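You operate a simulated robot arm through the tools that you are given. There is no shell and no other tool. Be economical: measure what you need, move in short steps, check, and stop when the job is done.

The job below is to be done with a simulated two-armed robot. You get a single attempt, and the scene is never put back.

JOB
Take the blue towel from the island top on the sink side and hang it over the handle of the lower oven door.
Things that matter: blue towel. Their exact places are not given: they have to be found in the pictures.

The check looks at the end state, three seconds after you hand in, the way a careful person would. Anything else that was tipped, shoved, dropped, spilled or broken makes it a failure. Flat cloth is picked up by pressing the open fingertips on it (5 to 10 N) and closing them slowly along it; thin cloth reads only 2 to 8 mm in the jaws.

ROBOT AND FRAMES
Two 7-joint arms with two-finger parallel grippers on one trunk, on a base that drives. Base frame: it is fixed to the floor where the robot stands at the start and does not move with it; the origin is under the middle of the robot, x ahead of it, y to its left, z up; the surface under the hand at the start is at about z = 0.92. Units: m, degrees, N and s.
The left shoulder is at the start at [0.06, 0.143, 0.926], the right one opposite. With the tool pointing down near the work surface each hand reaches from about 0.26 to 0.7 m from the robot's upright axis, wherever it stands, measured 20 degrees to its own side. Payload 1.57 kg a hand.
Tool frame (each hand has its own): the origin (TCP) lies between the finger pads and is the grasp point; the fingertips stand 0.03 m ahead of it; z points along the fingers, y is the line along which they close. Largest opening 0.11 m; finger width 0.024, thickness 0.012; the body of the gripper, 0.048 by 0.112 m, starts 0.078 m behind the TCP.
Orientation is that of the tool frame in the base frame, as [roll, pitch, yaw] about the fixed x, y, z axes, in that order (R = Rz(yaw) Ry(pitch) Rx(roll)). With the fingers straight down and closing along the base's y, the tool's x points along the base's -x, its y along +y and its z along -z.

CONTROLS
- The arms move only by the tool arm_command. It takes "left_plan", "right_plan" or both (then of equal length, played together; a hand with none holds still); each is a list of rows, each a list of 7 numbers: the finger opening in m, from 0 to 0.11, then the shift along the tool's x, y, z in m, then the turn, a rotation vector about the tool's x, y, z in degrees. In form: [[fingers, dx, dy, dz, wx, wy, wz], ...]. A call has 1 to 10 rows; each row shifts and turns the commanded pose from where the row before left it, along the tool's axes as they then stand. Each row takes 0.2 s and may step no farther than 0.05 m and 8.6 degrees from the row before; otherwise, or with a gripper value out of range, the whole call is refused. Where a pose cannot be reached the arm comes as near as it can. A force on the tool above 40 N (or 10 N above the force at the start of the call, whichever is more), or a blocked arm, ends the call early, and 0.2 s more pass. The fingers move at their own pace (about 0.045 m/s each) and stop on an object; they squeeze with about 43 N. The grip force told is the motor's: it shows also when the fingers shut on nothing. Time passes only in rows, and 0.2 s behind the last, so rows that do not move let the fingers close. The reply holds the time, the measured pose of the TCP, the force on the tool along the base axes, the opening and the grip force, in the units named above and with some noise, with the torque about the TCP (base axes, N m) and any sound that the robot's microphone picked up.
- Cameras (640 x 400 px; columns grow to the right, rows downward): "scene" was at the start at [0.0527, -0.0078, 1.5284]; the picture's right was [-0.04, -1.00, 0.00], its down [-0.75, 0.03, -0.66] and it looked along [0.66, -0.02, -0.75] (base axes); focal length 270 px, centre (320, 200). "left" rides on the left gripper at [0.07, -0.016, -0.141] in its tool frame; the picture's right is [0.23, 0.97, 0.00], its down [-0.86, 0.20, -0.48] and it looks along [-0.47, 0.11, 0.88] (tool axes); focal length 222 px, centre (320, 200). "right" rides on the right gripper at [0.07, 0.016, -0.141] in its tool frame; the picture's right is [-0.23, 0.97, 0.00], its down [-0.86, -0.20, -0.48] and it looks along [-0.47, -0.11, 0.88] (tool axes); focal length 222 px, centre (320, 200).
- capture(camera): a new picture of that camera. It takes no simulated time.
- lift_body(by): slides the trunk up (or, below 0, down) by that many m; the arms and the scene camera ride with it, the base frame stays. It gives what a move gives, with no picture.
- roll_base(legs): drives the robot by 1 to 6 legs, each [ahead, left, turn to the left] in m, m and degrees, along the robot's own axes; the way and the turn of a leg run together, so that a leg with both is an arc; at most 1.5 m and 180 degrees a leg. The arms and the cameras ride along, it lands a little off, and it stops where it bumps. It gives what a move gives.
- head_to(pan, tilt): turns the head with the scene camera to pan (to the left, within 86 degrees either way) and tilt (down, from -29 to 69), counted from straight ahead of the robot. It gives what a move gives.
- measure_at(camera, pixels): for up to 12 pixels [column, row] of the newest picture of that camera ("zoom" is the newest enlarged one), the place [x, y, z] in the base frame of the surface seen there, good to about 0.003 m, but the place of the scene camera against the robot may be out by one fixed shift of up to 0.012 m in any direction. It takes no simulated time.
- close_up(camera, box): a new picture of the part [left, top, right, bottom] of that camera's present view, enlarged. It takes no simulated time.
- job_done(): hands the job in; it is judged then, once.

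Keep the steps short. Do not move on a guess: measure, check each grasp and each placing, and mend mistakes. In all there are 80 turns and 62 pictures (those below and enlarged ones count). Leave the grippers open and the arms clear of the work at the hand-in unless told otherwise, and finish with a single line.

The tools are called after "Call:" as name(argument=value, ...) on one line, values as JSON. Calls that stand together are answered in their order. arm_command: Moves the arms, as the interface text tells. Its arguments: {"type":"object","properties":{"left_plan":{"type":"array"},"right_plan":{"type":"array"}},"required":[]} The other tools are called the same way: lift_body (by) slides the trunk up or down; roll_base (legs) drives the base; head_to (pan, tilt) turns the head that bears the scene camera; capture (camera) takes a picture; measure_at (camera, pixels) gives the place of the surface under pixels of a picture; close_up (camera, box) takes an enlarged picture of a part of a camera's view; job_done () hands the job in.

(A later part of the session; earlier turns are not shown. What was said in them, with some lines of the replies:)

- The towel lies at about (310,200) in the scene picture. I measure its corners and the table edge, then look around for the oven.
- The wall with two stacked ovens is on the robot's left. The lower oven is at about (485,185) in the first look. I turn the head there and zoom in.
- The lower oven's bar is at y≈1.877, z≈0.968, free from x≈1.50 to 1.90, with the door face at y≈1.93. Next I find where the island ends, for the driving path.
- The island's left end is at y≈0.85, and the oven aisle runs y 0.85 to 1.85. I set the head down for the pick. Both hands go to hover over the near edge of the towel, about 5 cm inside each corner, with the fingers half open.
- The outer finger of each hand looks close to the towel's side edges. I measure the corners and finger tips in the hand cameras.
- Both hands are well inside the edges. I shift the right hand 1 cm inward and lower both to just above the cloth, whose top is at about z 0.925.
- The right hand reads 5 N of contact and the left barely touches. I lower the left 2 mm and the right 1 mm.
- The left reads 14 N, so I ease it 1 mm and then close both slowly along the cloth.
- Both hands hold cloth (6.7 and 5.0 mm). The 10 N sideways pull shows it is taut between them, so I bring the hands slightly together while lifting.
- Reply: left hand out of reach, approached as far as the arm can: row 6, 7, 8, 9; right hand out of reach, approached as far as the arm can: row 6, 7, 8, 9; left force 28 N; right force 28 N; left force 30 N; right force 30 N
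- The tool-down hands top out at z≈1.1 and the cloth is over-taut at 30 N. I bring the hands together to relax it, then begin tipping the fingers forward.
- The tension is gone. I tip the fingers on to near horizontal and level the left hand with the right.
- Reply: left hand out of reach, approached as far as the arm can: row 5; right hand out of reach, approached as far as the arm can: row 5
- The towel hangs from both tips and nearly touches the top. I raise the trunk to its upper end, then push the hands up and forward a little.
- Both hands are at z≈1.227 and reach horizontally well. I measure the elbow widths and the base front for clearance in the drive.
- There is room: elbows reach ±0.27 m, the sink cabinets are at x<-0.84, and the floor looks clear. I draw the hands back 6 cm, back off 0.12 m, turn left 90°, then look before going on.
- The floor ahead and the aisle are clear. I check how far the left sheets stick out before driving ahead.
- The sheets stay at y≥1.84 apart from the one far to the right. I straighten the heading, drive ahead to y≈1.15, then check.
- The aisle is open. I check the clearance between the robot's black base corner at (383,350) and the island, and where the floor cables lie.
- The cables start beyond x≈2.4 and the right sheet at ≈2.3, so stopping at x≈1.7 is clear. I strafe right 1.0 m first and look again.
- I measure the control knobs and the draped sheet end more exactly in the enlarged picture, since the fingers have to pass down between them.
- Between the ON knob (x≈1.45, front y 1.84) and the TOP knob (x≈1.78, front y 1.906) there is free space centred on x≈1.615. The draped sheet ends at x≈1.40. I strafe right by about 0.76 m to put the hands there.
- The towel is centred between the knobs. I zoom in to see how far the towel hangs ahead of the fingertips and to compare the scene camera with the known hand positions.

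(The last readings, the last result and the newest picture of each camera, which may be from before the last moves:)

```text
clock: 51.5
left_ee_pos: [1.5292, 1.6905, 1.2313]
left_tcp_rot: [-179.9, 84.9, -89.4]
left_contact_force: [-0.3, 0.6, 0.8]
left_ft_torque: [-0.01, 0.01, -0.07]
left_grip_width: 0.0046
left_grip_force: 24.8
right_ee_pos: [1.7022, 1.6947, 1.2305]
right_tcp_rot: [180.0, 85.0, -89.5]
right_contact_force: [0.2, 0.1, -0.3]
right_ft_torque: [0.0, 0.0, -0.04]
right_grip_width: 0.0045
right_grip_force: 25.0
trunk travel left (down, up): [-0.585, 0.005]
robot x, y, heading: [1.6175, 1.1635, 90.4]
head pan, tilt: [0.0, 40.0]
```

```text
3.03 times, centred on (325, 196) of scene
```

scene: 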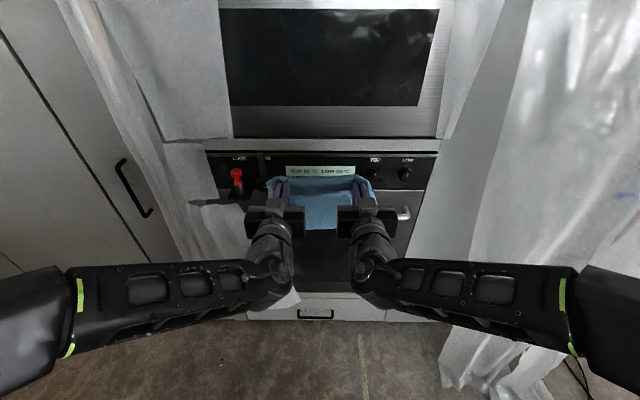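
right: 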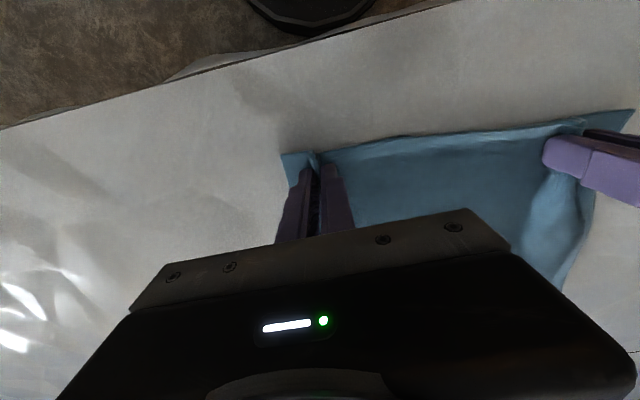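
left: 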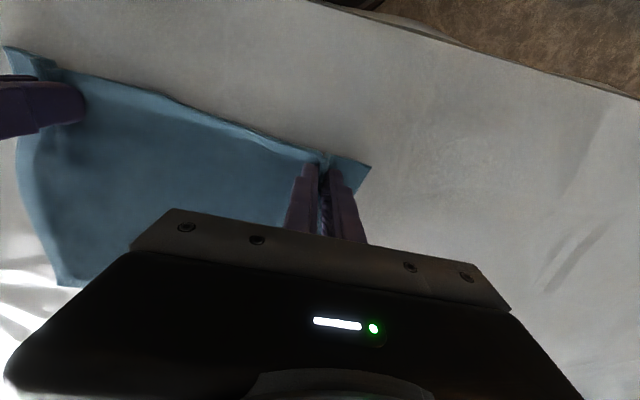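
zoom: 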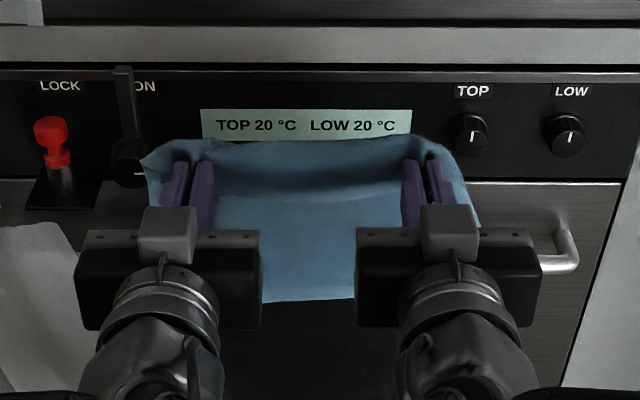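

Call:
measure_at(camera="zoom", pixels=[[180, 165], [205, 165], [410, 165], [433, 163], [310, 145], [150, 160], [455, 165], [310, 298], [265, 298], [310, 220], [470, 135], [565, 262]])

```text
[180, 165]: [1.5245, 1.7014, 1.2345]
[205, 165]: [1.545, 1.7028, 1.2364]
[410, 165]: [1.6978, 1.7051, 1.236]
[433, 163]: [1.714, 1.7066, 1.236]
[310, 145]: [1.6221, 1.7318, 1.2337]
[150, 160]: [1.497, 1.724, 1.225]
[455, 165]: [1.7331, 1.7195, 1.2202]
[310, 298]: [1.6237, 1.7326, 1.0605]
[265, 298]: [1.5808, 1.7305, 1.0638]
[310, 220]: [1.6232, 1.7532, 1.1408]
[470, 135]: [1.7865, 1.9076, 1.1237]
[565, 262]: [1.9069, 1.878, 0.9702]
```

The camera reads about 8 mm low in z and is otherwise good. The towel hangs from z≈1.23 to 1.07 at y≈1.732, about 1 cm ahead of the tips. It needs to move 0.18 m forward, to the middle of the gap behind the bar. I drive 0.10 m first.

Call:
roll_base(legs=[[0.1, 0, -0.4]])

Call:
close_up(camera="scene", box=[220, 130, 430, 262])

```text
clock: 52.6
left_ee_pos: [1.5326, 1.7932, 1.2317]
left_tcp_rot: [-179.9, 85.0, -89.7]
left_contact_force: [-0.1, 0.5, -1.2]
left_ft_torque: [0.02, 0.03, -0.07]
left_grip_width: 0.0044
left_grip_force: 24.8
right_ee_pos: [1.7049, 1.7956, 1.2297]
right_tcp_rot: [-179.9, 84.9, -89.9]
right_contact_force: [0.2, 0.4, -0.5]
right_ft_torque: [-0.02, 0.04, -0.09]
right_grip_width: 0.0044
right_grip_force: 25.3
trunk travel left (down, up): [-0.585, 0.005]
robot x, y, heading: [1.6167, 1.2661, 89.9]
head pan, tilt: [0.0, 40.0]
```

```text
3.03 times, centred on (325, 196) of scene
```

zoom: 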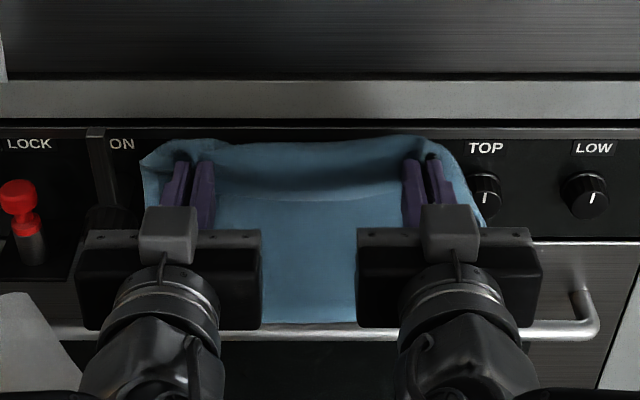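

I check what sticks out around the towel before going in: the ON lever, the upper oven's bottom trim, and the bar.

Call:
measure_at(camera="zoom", pixels=[[95, 135], [95, 185], [110, 215], [330, 100], [330, 130], [300, 60], [310, 330], [560, 332], [560, 320], [480, 180], [310, 150], [310, 318]])

```text
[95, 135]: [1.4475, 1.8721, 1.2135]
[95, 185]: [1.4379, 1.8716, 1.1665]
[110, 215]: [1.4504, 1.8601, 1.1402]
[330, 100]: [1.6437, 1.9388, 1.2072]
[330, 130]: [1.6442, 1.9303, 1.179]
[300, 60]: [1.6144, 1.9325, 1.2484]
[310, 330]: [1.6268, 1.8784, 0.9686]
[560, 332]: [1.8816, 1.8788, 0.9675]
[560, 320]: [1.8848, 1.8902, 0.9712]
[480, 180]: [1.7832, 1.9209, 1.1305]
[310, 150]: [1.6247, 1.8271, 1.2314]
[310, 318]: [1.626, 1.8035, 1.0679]
```

All clear: the lever is at x≤1.455 and the panel face at y≈1.93. I push the hands forward about 7.5 cm and let the towel settle.

Call:
arm_command(left_plan=[[0, 0, 0, 0.02, 0, 0, 0], [0, 0, 0, 0.02, 0, 0, 0], [0, 0, 0, 0.02, 0, 0, 0], [0, 0, 0, 0.01, 0, 0, 0], [0, 0, 0, 0.007, 0, 0, 0], [0, 0, 0, 0, 0, 0, 0], [0, 0, 0, 0, 0, 0, 0], [0, 0, 0, 0, 0, 0, 0]], right_plan=[[0, 0, 0, 0.02, 0, 0, 0], [0, 0, 0, 0.02, 0, 0, 0], [0, 0, 0, 0.02, 0, 0, 0], [0, 0, 0, 0.01, 0, 0, 0], [0, 0, 0, 0.005, 0, 0, 0], [0, 0, 0, 0, 0, 0, 0], [0, 0, 0, 0, 0, 0, 0], [0, 0, 0, 0, 0, 0, 0]])

Call:
close_up(camera="scene", box=[220, 110, 430, 242])

```text
clock: 54.4
left_ee_pos: [1.533, 1.8683, 1.227]
left_tcp_rot: [-180.0, 85.1, -89.8]
left_contact_force: [-0.4, 0.5, -0.5]
left_ft_torque: [-0.03, -0.02, -0.07]
left_grip_width: 0.0048
left_grip_force: 24.3
right_ee_pos: [1.7048, 1.8687, 1.2252]
right_tcp_rot: [-179.9, 84.9, -89.9]
right_contact_force: [-0.3, 0.4, -0.1]
right_ft_torque: [-0.02, -0.02, -0.06]
right_grip_width: 0.0044
right_grip_force: 24.9
trunk travel left (down, up): [-0.585, 0.005]
robot x, y, heading: [1.6182, 1.2625, 90.0]
head pan, tilt: [0.0, 40.0]
```

```text
3.03 times, centred on (325, 176) of scene
```

zoom: 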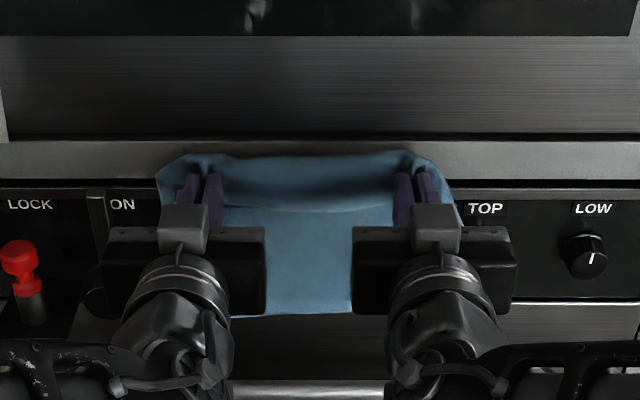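

Call:
measure_at(camera="zoom", pixels=[[310, 160], [310, 185], [310, 240], [310, 275], [310, 308], [275, 308], [345, 308], [310, 388], [190, 178], [430, 178], [310, 345]])

```text
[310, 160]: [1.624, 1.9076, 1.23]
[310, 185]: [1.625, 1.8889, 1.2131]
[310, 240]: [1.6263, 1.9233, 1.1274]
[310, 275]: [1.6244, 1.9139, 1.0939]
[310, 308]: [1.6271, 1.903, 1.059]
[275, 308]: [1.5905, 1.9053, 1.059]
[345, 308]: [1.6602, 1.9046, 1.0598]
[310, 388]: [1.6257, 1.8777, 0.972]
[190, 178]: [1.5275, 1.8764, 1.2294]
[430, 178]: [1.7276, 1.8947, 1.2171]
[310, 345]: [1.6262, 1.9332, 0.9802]
```

The towel's lower edge is at y≈1.904, just behind the bar's rear (≈1.897). I push 1 cm further and start lowering in small steps.

Call:
arm_command(left_plan=[[0, 0, 0, 0.005, 0, 0, 0], [0, 0, 0, 0.005, 0, 0, 0], [0, 0.015, 0, 0.0013, 0, 0, 0], [0, 0.015, 0, 0.0013, 0, 0, 0], [0, 0.015, 0, 0.0013, 0, 0, 0], [0, 0.015, 0, 0.0013, 0, 0, 0], [0, 0.015, 0, 0.0013, 0, 0, 0], [0, 0.015, 0, 0.0013, 0, 0, 0], [0, 0, 0, 0, 0, 0, 0]], right_plan=[[0, 0, 0, 0.005, 0, 0, 0], [0, 0, 0, 0.005, 0, 0, 0], [0, 0.015, 0, 0.0013, 0, 0, 0], [0, 0.015, 0, 0.0013, 0, 0, 0], [0, 0.015, 0, 0.0013, 0, 0, 0], [0, 0.015, 0, 0.0013, 0, 0, 0], [0, 0.015, 0, 0.0013, 0, 0, 0], [0, 0.015, 0, 0.0013, 0, 0, 0], [0, 0, 0, 0, 0, 0, 0]])

Call:
close_up(camera="scene", box=[220, 130, 430, 262])

```text
clock: 56.4
left_ee_pos: [1.5317, 1.8784, 1.1342]
left_tcp_rot: [-179.9, 85.1, -89.7]
left_contact_force: [0.6, 0.9, -0.2]
left_ft_torque: [-0.05, 0.0, -0.04]
left_grip_width: 0.0046
left_grip_force: 25.0
right_ee_pos: [1.7052, 1.8791, 1.135]
right_tcp_rot: [-180.0, 85.0, -90.1]
right_contact_force: [-0.2, 0.0, 0.3]
right_ft_torque: [-0.05, 0.0, -0.08]
right_grip_width: 0.0049
right_grip_force: 24.8
trunk travel left (down, up): [-0.585, 0.005]
robot x, y, heading: [1.6149, 1.2637, 90.3]
head pan, tilt: [0.0, 40.0]
```

```text
3.03 times, centred on (325, 196) of scene
```

zoom: 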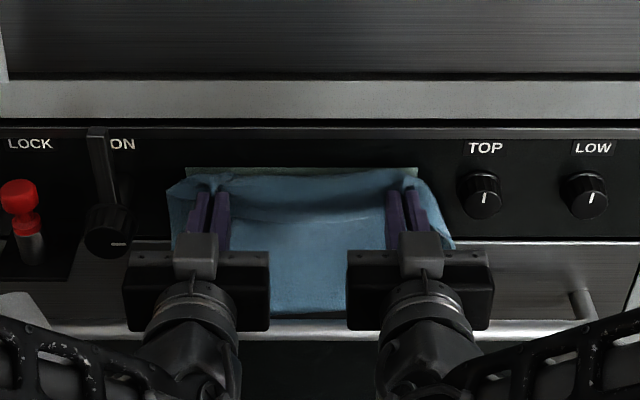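

Call:
measure_at(camera="zoom", pixels=[[310, 300], [310, 310], [310, 318], [310, 328], [340, 312], [280, 312], [310, 330], [310, 250]])

Call:
close_up(camera="scene", box=[290, 200, 360, 250])

```text
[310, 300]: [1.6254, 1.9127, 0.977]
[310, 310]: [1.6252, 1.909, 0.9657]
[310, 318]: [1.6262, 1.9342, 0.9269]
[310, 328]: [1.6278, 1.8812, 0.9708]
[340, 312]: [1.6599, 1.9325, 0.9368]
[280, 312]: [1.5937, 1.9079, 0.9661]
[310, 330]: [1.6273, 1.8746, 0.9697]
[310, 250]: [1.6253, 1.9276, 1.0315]
```

```text
8.00 times, centred on (325, 225) of scene
```

zoom: 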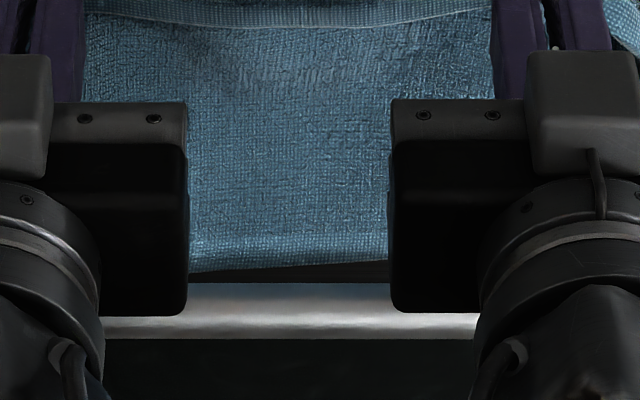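

The towel's lower edge (y≈1.909, z≈0.965) is entering the gap behind the bar cleanly. I lower another 0.10 m.

Call:
arm_command(left_plan=[[0, 0.0125, 0, 0.0011, 0, 0, 0], [0, 0.0125, 0, 0.0011, 0, 0, 0], [0, 0.0125, 0, 0.0011, 0, 0, 0], [0, 0.0125, 0, 0.0011, 0, 0, 0], [0, 0.0125, 0, 0.0011, 0, 0, 0], [0, 0.0125, 0, 0.0011, 0, 0, 0], [0, 0.0125, 0, 0.0011, 0, 0, 0], [0, 0.0125, 0, 0.0011, 0, 0, 0], [0, 0, 0, 0, 0, 0, 0]], right_plan=[[0, 0.0125, 0, 0.0011, 0, 0, 0], [0, 0.0125, 0, 0.0011, 0, 0, 0], [0, 0.0125, 0, 0.0011, 0, 0, 0], [0, 0.0125, 0, 0.0011, 0, 0, 0], [0, 0.0125, 0, 0.0011, 0, 0, 0], [0, 0.0125, 0, 0.0011, 0, 0, 0], [0, 0.0125, 0, 0.0011, 0, 0, 0], [0, 0.0125, 0, 0.0011, 0, 0, 0], [0, 0, 0, 0, 0, 0, 0]])

Call:
capture(camera="scene")

Call:
close_up(camera="scene", box=[220, 150, 430, 282])

```text
clock: 58.4
left_ee_pos: [1.5311, 1.8781, 1.0339]
left_tcp_rot: [179.9, 85.0, -89.9]
left_contact_force: [0.0, -0.2, -0.4]
left_ft_torque: [-0.01, -0.02, -0.08]
left_grip_width: 0.0046
left_grip_force: 24.7
right_ee_pos: [1.7045, 1.8781, 1.0332]
right_tcp_rot: [179.9, 85.0, -90.0]
right_contact_force: [-0.8, -0.4, 0.5]
right_ft_torque: [0.01, 0.01, -0.05]
right_grip_width: 0.0047
right_grip_force: 25.3
trunk travel left (down, up): [-0.585, 0.005]
robot x, y, heading: [1.6201, 1.2631, 90.1]
head pan, tilt: [0.0, 40.0]
```

```text
30 pictures are left
```

scene: 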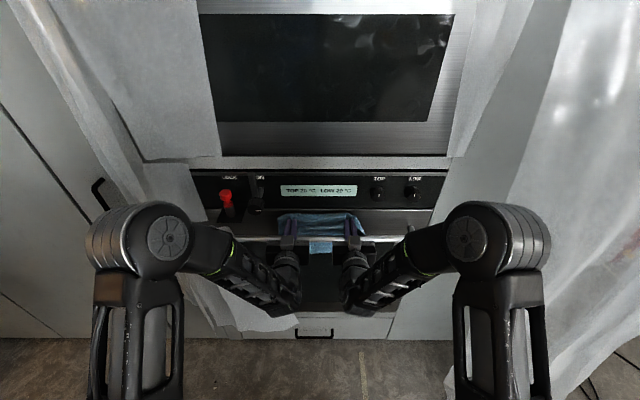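

```text
3.03 times, centred on (325, 216) of scene
```

zoom: 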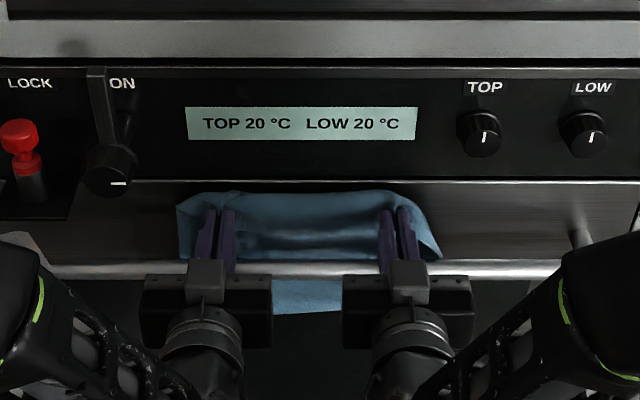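

The towel hangs behind the bar, with the bar visible in front of it at row 268. I lower 2 cm more, then pull the hands straight back 7 cm so the cloth slides over the bar.

Call:
arm_command(left_plan=[[0, 0.01, 0, 0.001, 0, 0, 0], [0, 0.01, 0, 0.001, 0, 0, 0], [0, 0, 0, -0.012, 0, 0, 0], [0, 0, 0, -0.012, 0, 0, 0], [0, 0, 0, -0.012, 0, 0, 0], [0, 0, 0, -0.012, 0, 0, 0], [0, 0, 0, -0.012, 0, 0, 0], [0, 0, 0, 0, 0, 0, 0]], right_plan=[[0, 0.01, 0, 0.001, 0, 0, 0], [0, 0.01, 0, 0.001, 0, 0, 0], [0, 0, 0, -0.012, 0, 0, 0], [0, 0, 0, -0.012, 0, 0, 0], [0, 0, 0, -0.012, 0, 0, 0], [0, 0, 0, -0.012, 0, 0, 0], [0, 0, 0, -0.012, 0, 0, 0], [0, 0, 0, 0, 0, 0, 0]])

Call:
close_up(camera="scene", box=[220, 150, 430, 282])

```text
clock: 60.2
left_ee_pos: [1.5325, 1.8197, 1.0195]
left_tcp_rot: [179.2, 84.7, -90.5]
left_contact_force: [0.4, -0.1, 0.7]
left_ft_torque: [0.02, 0.02, -0.07]
left_grip_width: 0.0046
left_grip_force: 24.8
right_ee_pos: [1.7051, 1.8199, 1.0191]
right_tcp_rot: [-179.2, 84.5, -89.1]
right_contact_force: [0.1, -1.2, 0.0]
right_ft_torque: [0.0, -0.02, -0.05]
right_grip_width: 0.0042
right_grip_force: 25.1
trunk travel left (down, up): [-0.585, 0.005]
robot x, y, heading: [1.6192, 1.2632, 90.3]
head pan, tilt: [0.0, 40.0]
```

```text
3.03 times, centred on (325, 216) of scene
```

zoom: 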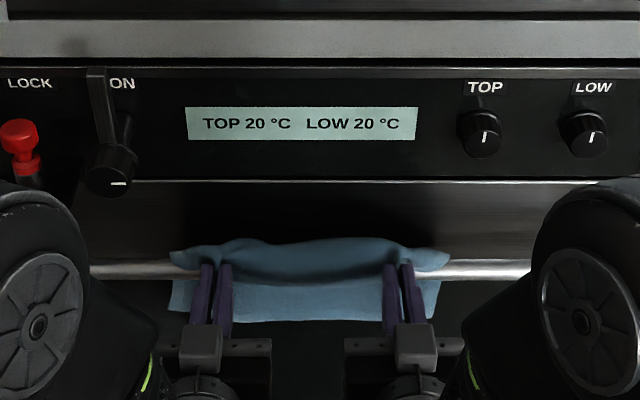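

Call:
measure_at(camera="zoom", pixels=[[310, 243], [310, 260], [310, 275], [310, 285], [310, 300], [310, 316], [310, 330], [185, 300], [430, 300], [205, 268], [500, 268]])

Call:
close_up(camera="scene", box=[270, 220, 370, 282])

```text
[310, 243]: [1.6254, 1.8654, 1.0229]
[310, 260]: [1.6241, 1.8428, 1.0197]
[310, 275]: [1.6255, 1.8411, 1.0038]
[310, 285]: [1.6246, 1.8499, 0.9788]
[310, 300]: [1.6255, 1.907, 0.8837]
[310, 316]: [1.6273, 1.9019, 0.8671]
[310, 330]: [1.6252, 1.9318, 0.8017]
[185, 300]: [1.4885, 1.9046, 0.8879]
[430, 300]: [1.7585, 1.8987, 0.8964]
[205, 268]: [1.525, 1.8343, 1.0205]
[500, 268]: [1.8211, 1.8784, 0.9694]
```

```text
6.40 times, centred on (320, 251) of scene
```

zoom: 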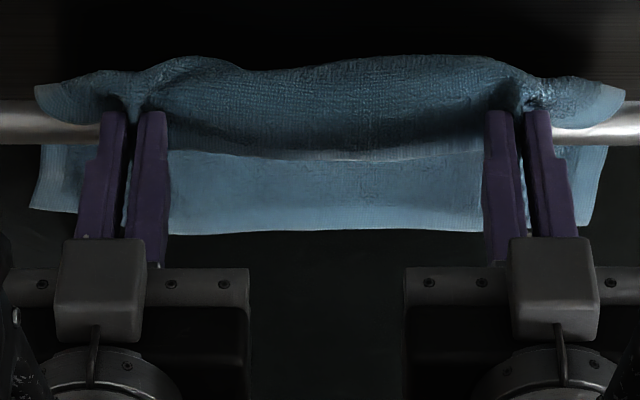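

The towel now lies over the bar, with its back tail at z≈0.87 and the tips clear in front of the bar. I lower the hands 0.10 m and slightly back, so the front half drapes down in front.

Call:
arm_command(left_plan=[[0, 0, 0, -0.008, 0, 0, 0], [0, 0.015, 0, 0.001, 0, 0, 0], [0, 0.015, 0, 0.001, 0, 0, 0], [0, 0.015, 0, 0.001, 0, 0, 0], [0, 0.015, 0, 0.001, 0, 0, 0], [0, 0.015, 0, 0.001, 0, 0, 0], [0, 0.015, 0, 0.001, 0, 0, 0], [0, 0.01, 0, 0.001, 0, 0, 0], [0, 0, 0, 0, 0, 0, 0]], right_plan=[[0, 0, 0, -0.008, 0, 0, 0], [0, 0.015, 0, 0.001, 0, 0, 0], [0, 0.015, 0, 0.001, 0, 0, 0], [0, 0.015, 0, 0.001, 0, 0, 0], [0, 0.015, 0, 0.001, 0, 0, 0], [0, 0.015, 0, 0.001, 0, 0, 0], [0, 0.015, 0, 0.001, 0, 0, 0], [0, 0.01, 0, 0.001, 0, 0, 0], [0, 0, 0, 0, 0, 0, 0]])

Call:
close_up(camera="scene", box=[220, 180, 430, 312])

```text
clock: 61.9
left_ee_pos: [1.5471, 1.8454, 0.9785]
left_tcp_rot: [178.2, 84.6, -91.8]
left_contact_force: [-0.6, -20.4, 3.8]
left_ft_torque: [-0.01, 0.0, -0.09]
left_grip_width: 0.0047
left_grip_force: 25.5
left hand out of reach, approached as far as the arm can: row 1, 2, 3, 4, 5, 6, 7, 8
right_ee_pos: [1.6895, 1.8459, 0.9796]
right_tcp_rot: [-178.6, 84.6, -88.3]
right_contact_force: [1.2, -23.8, 8.2]
right_ft_torque: [-0.03, 0.06, 0.11]
right_grip_width: 0.0045
right_grip_force: 25.3
right hand out of reach, approached as far as the arm can: row 1, 2, 3, 4, 5, 6, 7, 8
trunk travel left (down, up): [-0.585, 0.005]
robot x, y, heading: [1.6159, 1.2624, 90.1]
head pan, tilt: [0.0, 40.0]
stopped in row 8 (right hand): the force on the tool passed its limit at 43 N (the readings are from after the stop); the commanded pose is now the measured one
```

```text
3.03 times, centred on (325, 246) of scene
```

zoom: 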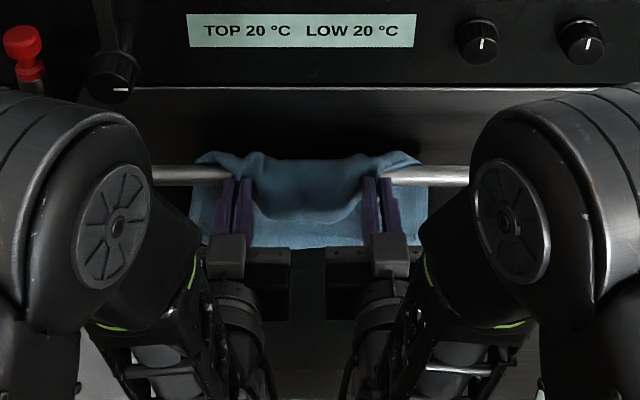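

The arms are at their folding limit so the tips drifted forward onto the bar, at about 22 N. I back off with the base instead, then lower with the trunk.

Call:
roll_base(legs=[[-0.04, 0, 0]])

Call:
close_up(camera="scene", box=[220, 180, 430, 312])

```text
clock: 62.7
left_ee_pos: [1.5474, 1.8121, 0.9773]
left_tcp_rot: [178.6, 84.5, -91.4]
left_contact_force: [0.4, -0.7, 0.9]
left_ft_torque: [-0.04, 0.01, -0.02]
left_grip_width: 0.0047
left_grip_force: 25.2
right_ee_pos: [1.6902, 1.8119, 0.9787]
right_tcp_rot: [-178.8, 84.6, -88.5]
right_contact_force: [0.3, -0.2, 1.0]
right_ft_torque: [-0.01, 0.01, -0.04]
right_grip_width: 0.0046
right_grip_force: 24.9
trunk travel left (down, up): [-0.585, 0.005]
robot x, y, heading: [1.6179, 1.2222, 90.1]
head pan, tilt: [0.0, 40.0]
```

```text
3.03 times, centred on (325, 246) of scene
```

zoom: 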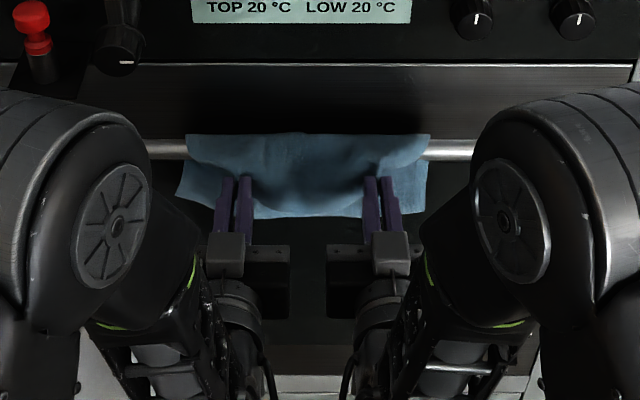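

The force is gone and the towel drapes nicely over the bar. I lower the trunk 6 cm.

Call:
lift_body(by=-0.06)

Call:
close_up(camera="scene", box=[220, 180, 430, 312])

```text
clock: 63.7
left_ee_pos: [1.5471, 1.8136, 0.9158]
left_tcp_rot: [178.7, 84.4, -91.2]
left_contact_force: [-0.5, -0.1, -0.5]
left_ft_torque: [-0.01, 0.01, 0.02]
left_grip_width: 0.0048
left_grip_force: 25.4
right_ee_pos: [1.691, 1.8143, 0.9183]
right_tcp_rot: [-178.7, 84.4, -88.6]
right_contact_force: [0.1, 0.0, -0.1]
right_ft_torque: [0.0, 0.0, -0.06]
right_grip_width: 0.0041
right_grip_force: 25.1
trunk travel left (down, up): [-0.525, 0.065]
robot x, y, heading: [1.6188, 1.2237, 90.2]
head pan, tilt: [0.0, 40.0]
```

```text
3.03 times, centred on (325, 246) of scene
```

zoom: 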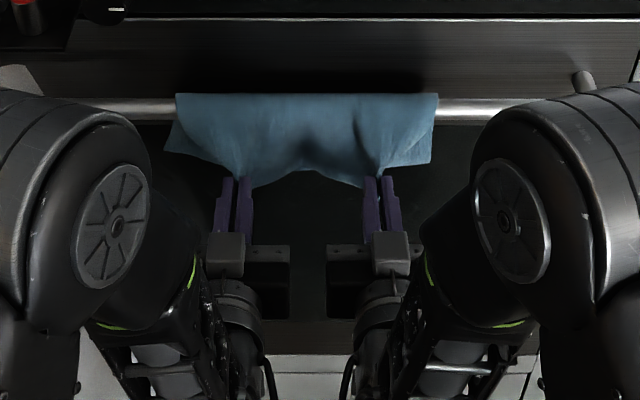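

The towel is draped with about 8 cm behind and 10 cm in front of the bar. I open the fingers gently.

Call:
arm_command(left_plan=[[0.01, 0, 0, 0, 0, 0, 0], [0.02, 0, 0, 0, 0, 0, 0], [0.03, 0, 0, 0, 0, 0, 0], [0.04, 0, 0, 0, 0, 0, 0], [0.05, 0, 0, 0, 0, 0, 0], [0.05, 0, 0, 0, 0, 0, 0], [0.05, 0, 0, 0, 0, 0, 0]], right_plan=[[0.01, 0, 0, 0, 0, 0, 0], [0.02, 0, 0, 0, 0, 0, 0], [0.03, 0, 0, 0, 0, 0, 0], [0.04, 0, 0, 0, 0, 0, 0], [0.05, 0, 0, 0, 0, 0, 0], [0.05, 0, 0, 0, 0, 0, 0], [0.05, 0, 0, 0, 0, 0, 0]])

Call:
close_up(camera="scene", box=[220, 180, 430, 312])

```text
clock: 65.3
left_ee_pos: [1.5472, 1.8127, 0.916]
left_tcp_rot: [178.7, 84.4, -91.2]
left_contact_force: [0.6, 0.1, 0.5]
left_ft_torque: [0.0, 0.01, 0.01]
left_grip_width: 0.0501
left_grip_force: 0.0
right_ee_pos: [1.6901, 1.8143, 0.9157]
right_tcp_rot: [-178.7, 84.4, -88.6]
right_contact_force: [0.4, -1.0, -0.1]
right_ft_torque: [0.02, 0.01, -0.01]
right_grip_width: 0.0503
right_grip_force: 0.1
trunk travel left (down, up): [-0.525, 0.065]
robot x, y, heading: [1.617, 1.2215, 90.1]
head pan, tilt: [0.0, 40.0]
```

```text
3.03 times, centred on (325, 246) of scene
```

zoom: 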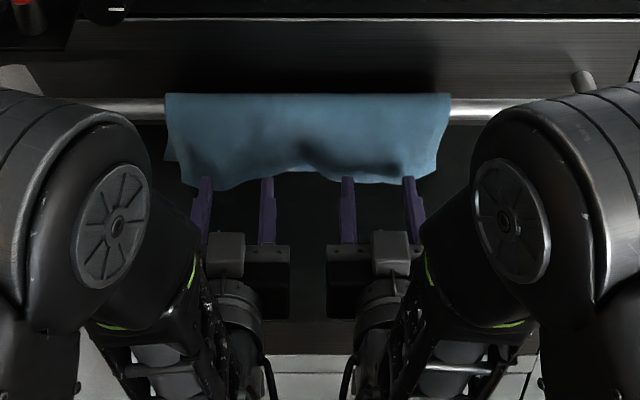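

Both hands have released and the towel lies on the bar. I back straight off 0.10 m, leaving room to the island, and check.

Call:
roll_base(legs=[[-0.1, 0, 0]])

Call:
capture(camera="scene")

Call:
capture(camera="left")

Call:
close_up(camera="scene", box=[220, 150, 430, 282])

```text
clock: 66.5
left_ee_pos: [1.5474, 1.7097, 0.9167]
left_tcp_rot: [178.8, 84.5, -91.2]
left_contact_force: [0.7, 0.2, 0.7]
left_ft_torque: [0.0, -0.02, 0.01]
left_grip_width: 0.0502
left_grip_force: 0.1
right_ee_pos: [1.6906, 1.7107, 0.9168]
right_tcp_rot: [-178.8, 84.6, -88.6]
right_contact_force: [1.0, 0.0, 0.8]
right_ft_torque: [-0.05, 0.0, 0.0]
right_grip_width: 0.0502
right_grip_force: 0.0
trunk travel left (down, up): [-0.525, 0.065]
robot x, y, heading: [1.6192, 1.1212, 90.0]
head pan, tilt: [0.0, 40.0]
```

```text
22 pictures are left
```

scene: 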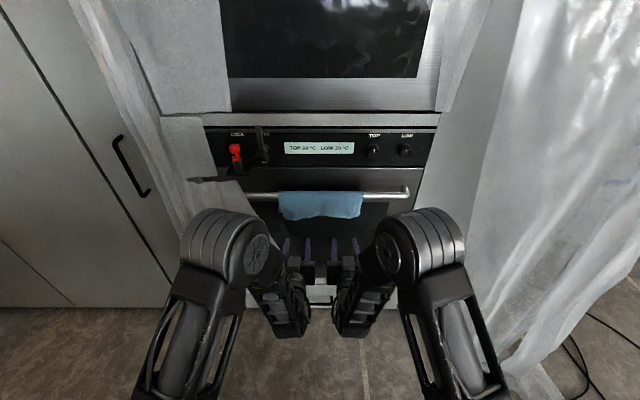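

```text
21 pictures are left
```

left: 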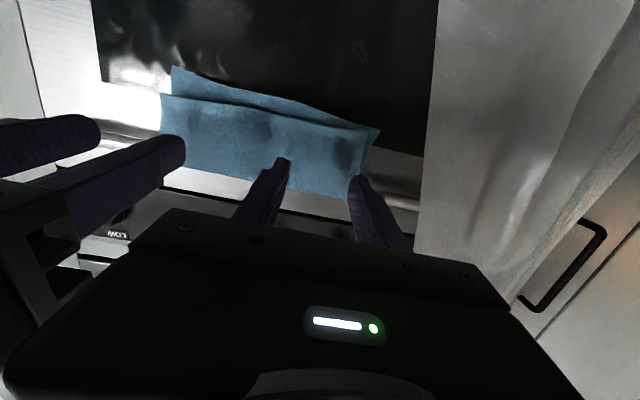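

```text
3.03 times, centred on (325, 216) of scene
```

zoom: 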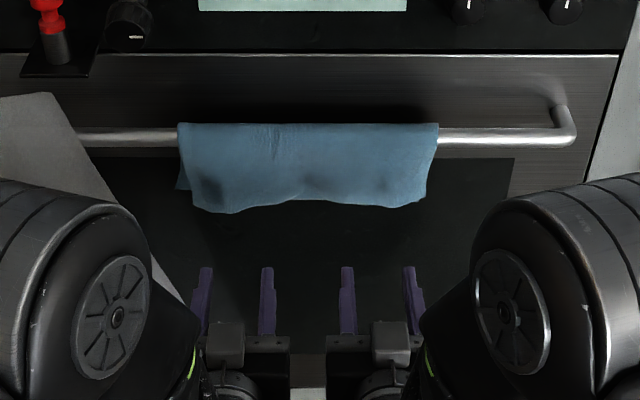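

The towel hangs over the bar with tails in front and behind (both visible in the left camera). The hands are 13 cm clear. I open the fingers a bit more and wait a moment to see that it stays.

Call:
arm_command(left_plan=[[0.08, 0, 0, 0, 0, 0, 0], [0.08, 0, 0, 0, 0, 0, 0], [0.08, 0, 0, 0, 0, 0, 0], [0.08, 0, 0, 0, 0, 0, 0], [0.08, 0, 0, 0, 0, 0, 0], [0.08, 0, 0, 0, 0, 0, 0], [0.08, 0, 0, 0, 0, 0, 0], [0.08, 0, 0, 0, 0, 0, 0]], right_plan=[[0.08, 0, 0, 0, 0, 0, 0], [0.08, 0, 0, 0, 0, 0, 0], [0.08, 0, 0, 0, 0, 0, 0], [0.08, 0, 0, 0, 0, 0, 0], [0.08, 0, 0, 0, 0, 0, 0], [0.08, 0, 0, 0, 0, 0, 0], [0.08, 0, 0, 0, 0, 0, 0], [0.08, 0, 0, 0, 0, 0, 0]])

Call:
close_up(camera="scene", box=[220, 150, 430, 282])

```text
clock: 68.3
left_ee_pos: [1.5469, 1.71, 0.9153]
left_tcp_rot: [178.7, 84.4, -91.1]
left_contact_force: [-0.7, 0.0, -0.5]
left_ft_torque: [0.0, 0.04, 0.03]
left_grip_width: 0.08
left_grip_force: 0.0
right_ee_pos: [1.6912, 1.7123, 0.917]
right_tcp_rot: [-178.7, 84.5, -88.4]
right_contact_force: [0.2, -0.1, 0.1]
right_ft_torque: [0.02, -0.01, 0.0]
right_grip_width: 0.0799
right_grip_force: 0.1
trunk travel left (down, up): [-0.525, 0.065]
robot x, y, heading: [1.6191, 1.1231, 90.2]
head pan, tilt: [0.0, 40.0]
```

```text
3.03 times, centred on (325, 216) of scene
```

zoom: 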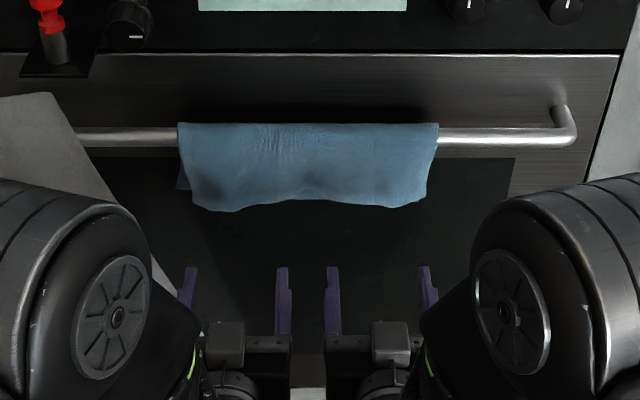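

The towel is unchanged and stable, so I hand in.

Call:
job_done()

```text
The job is handed in.
```

The blue towel hangs over the lower oven door handle with a tail on each side; both grippers are open and clear, and I saw nothing else moved.
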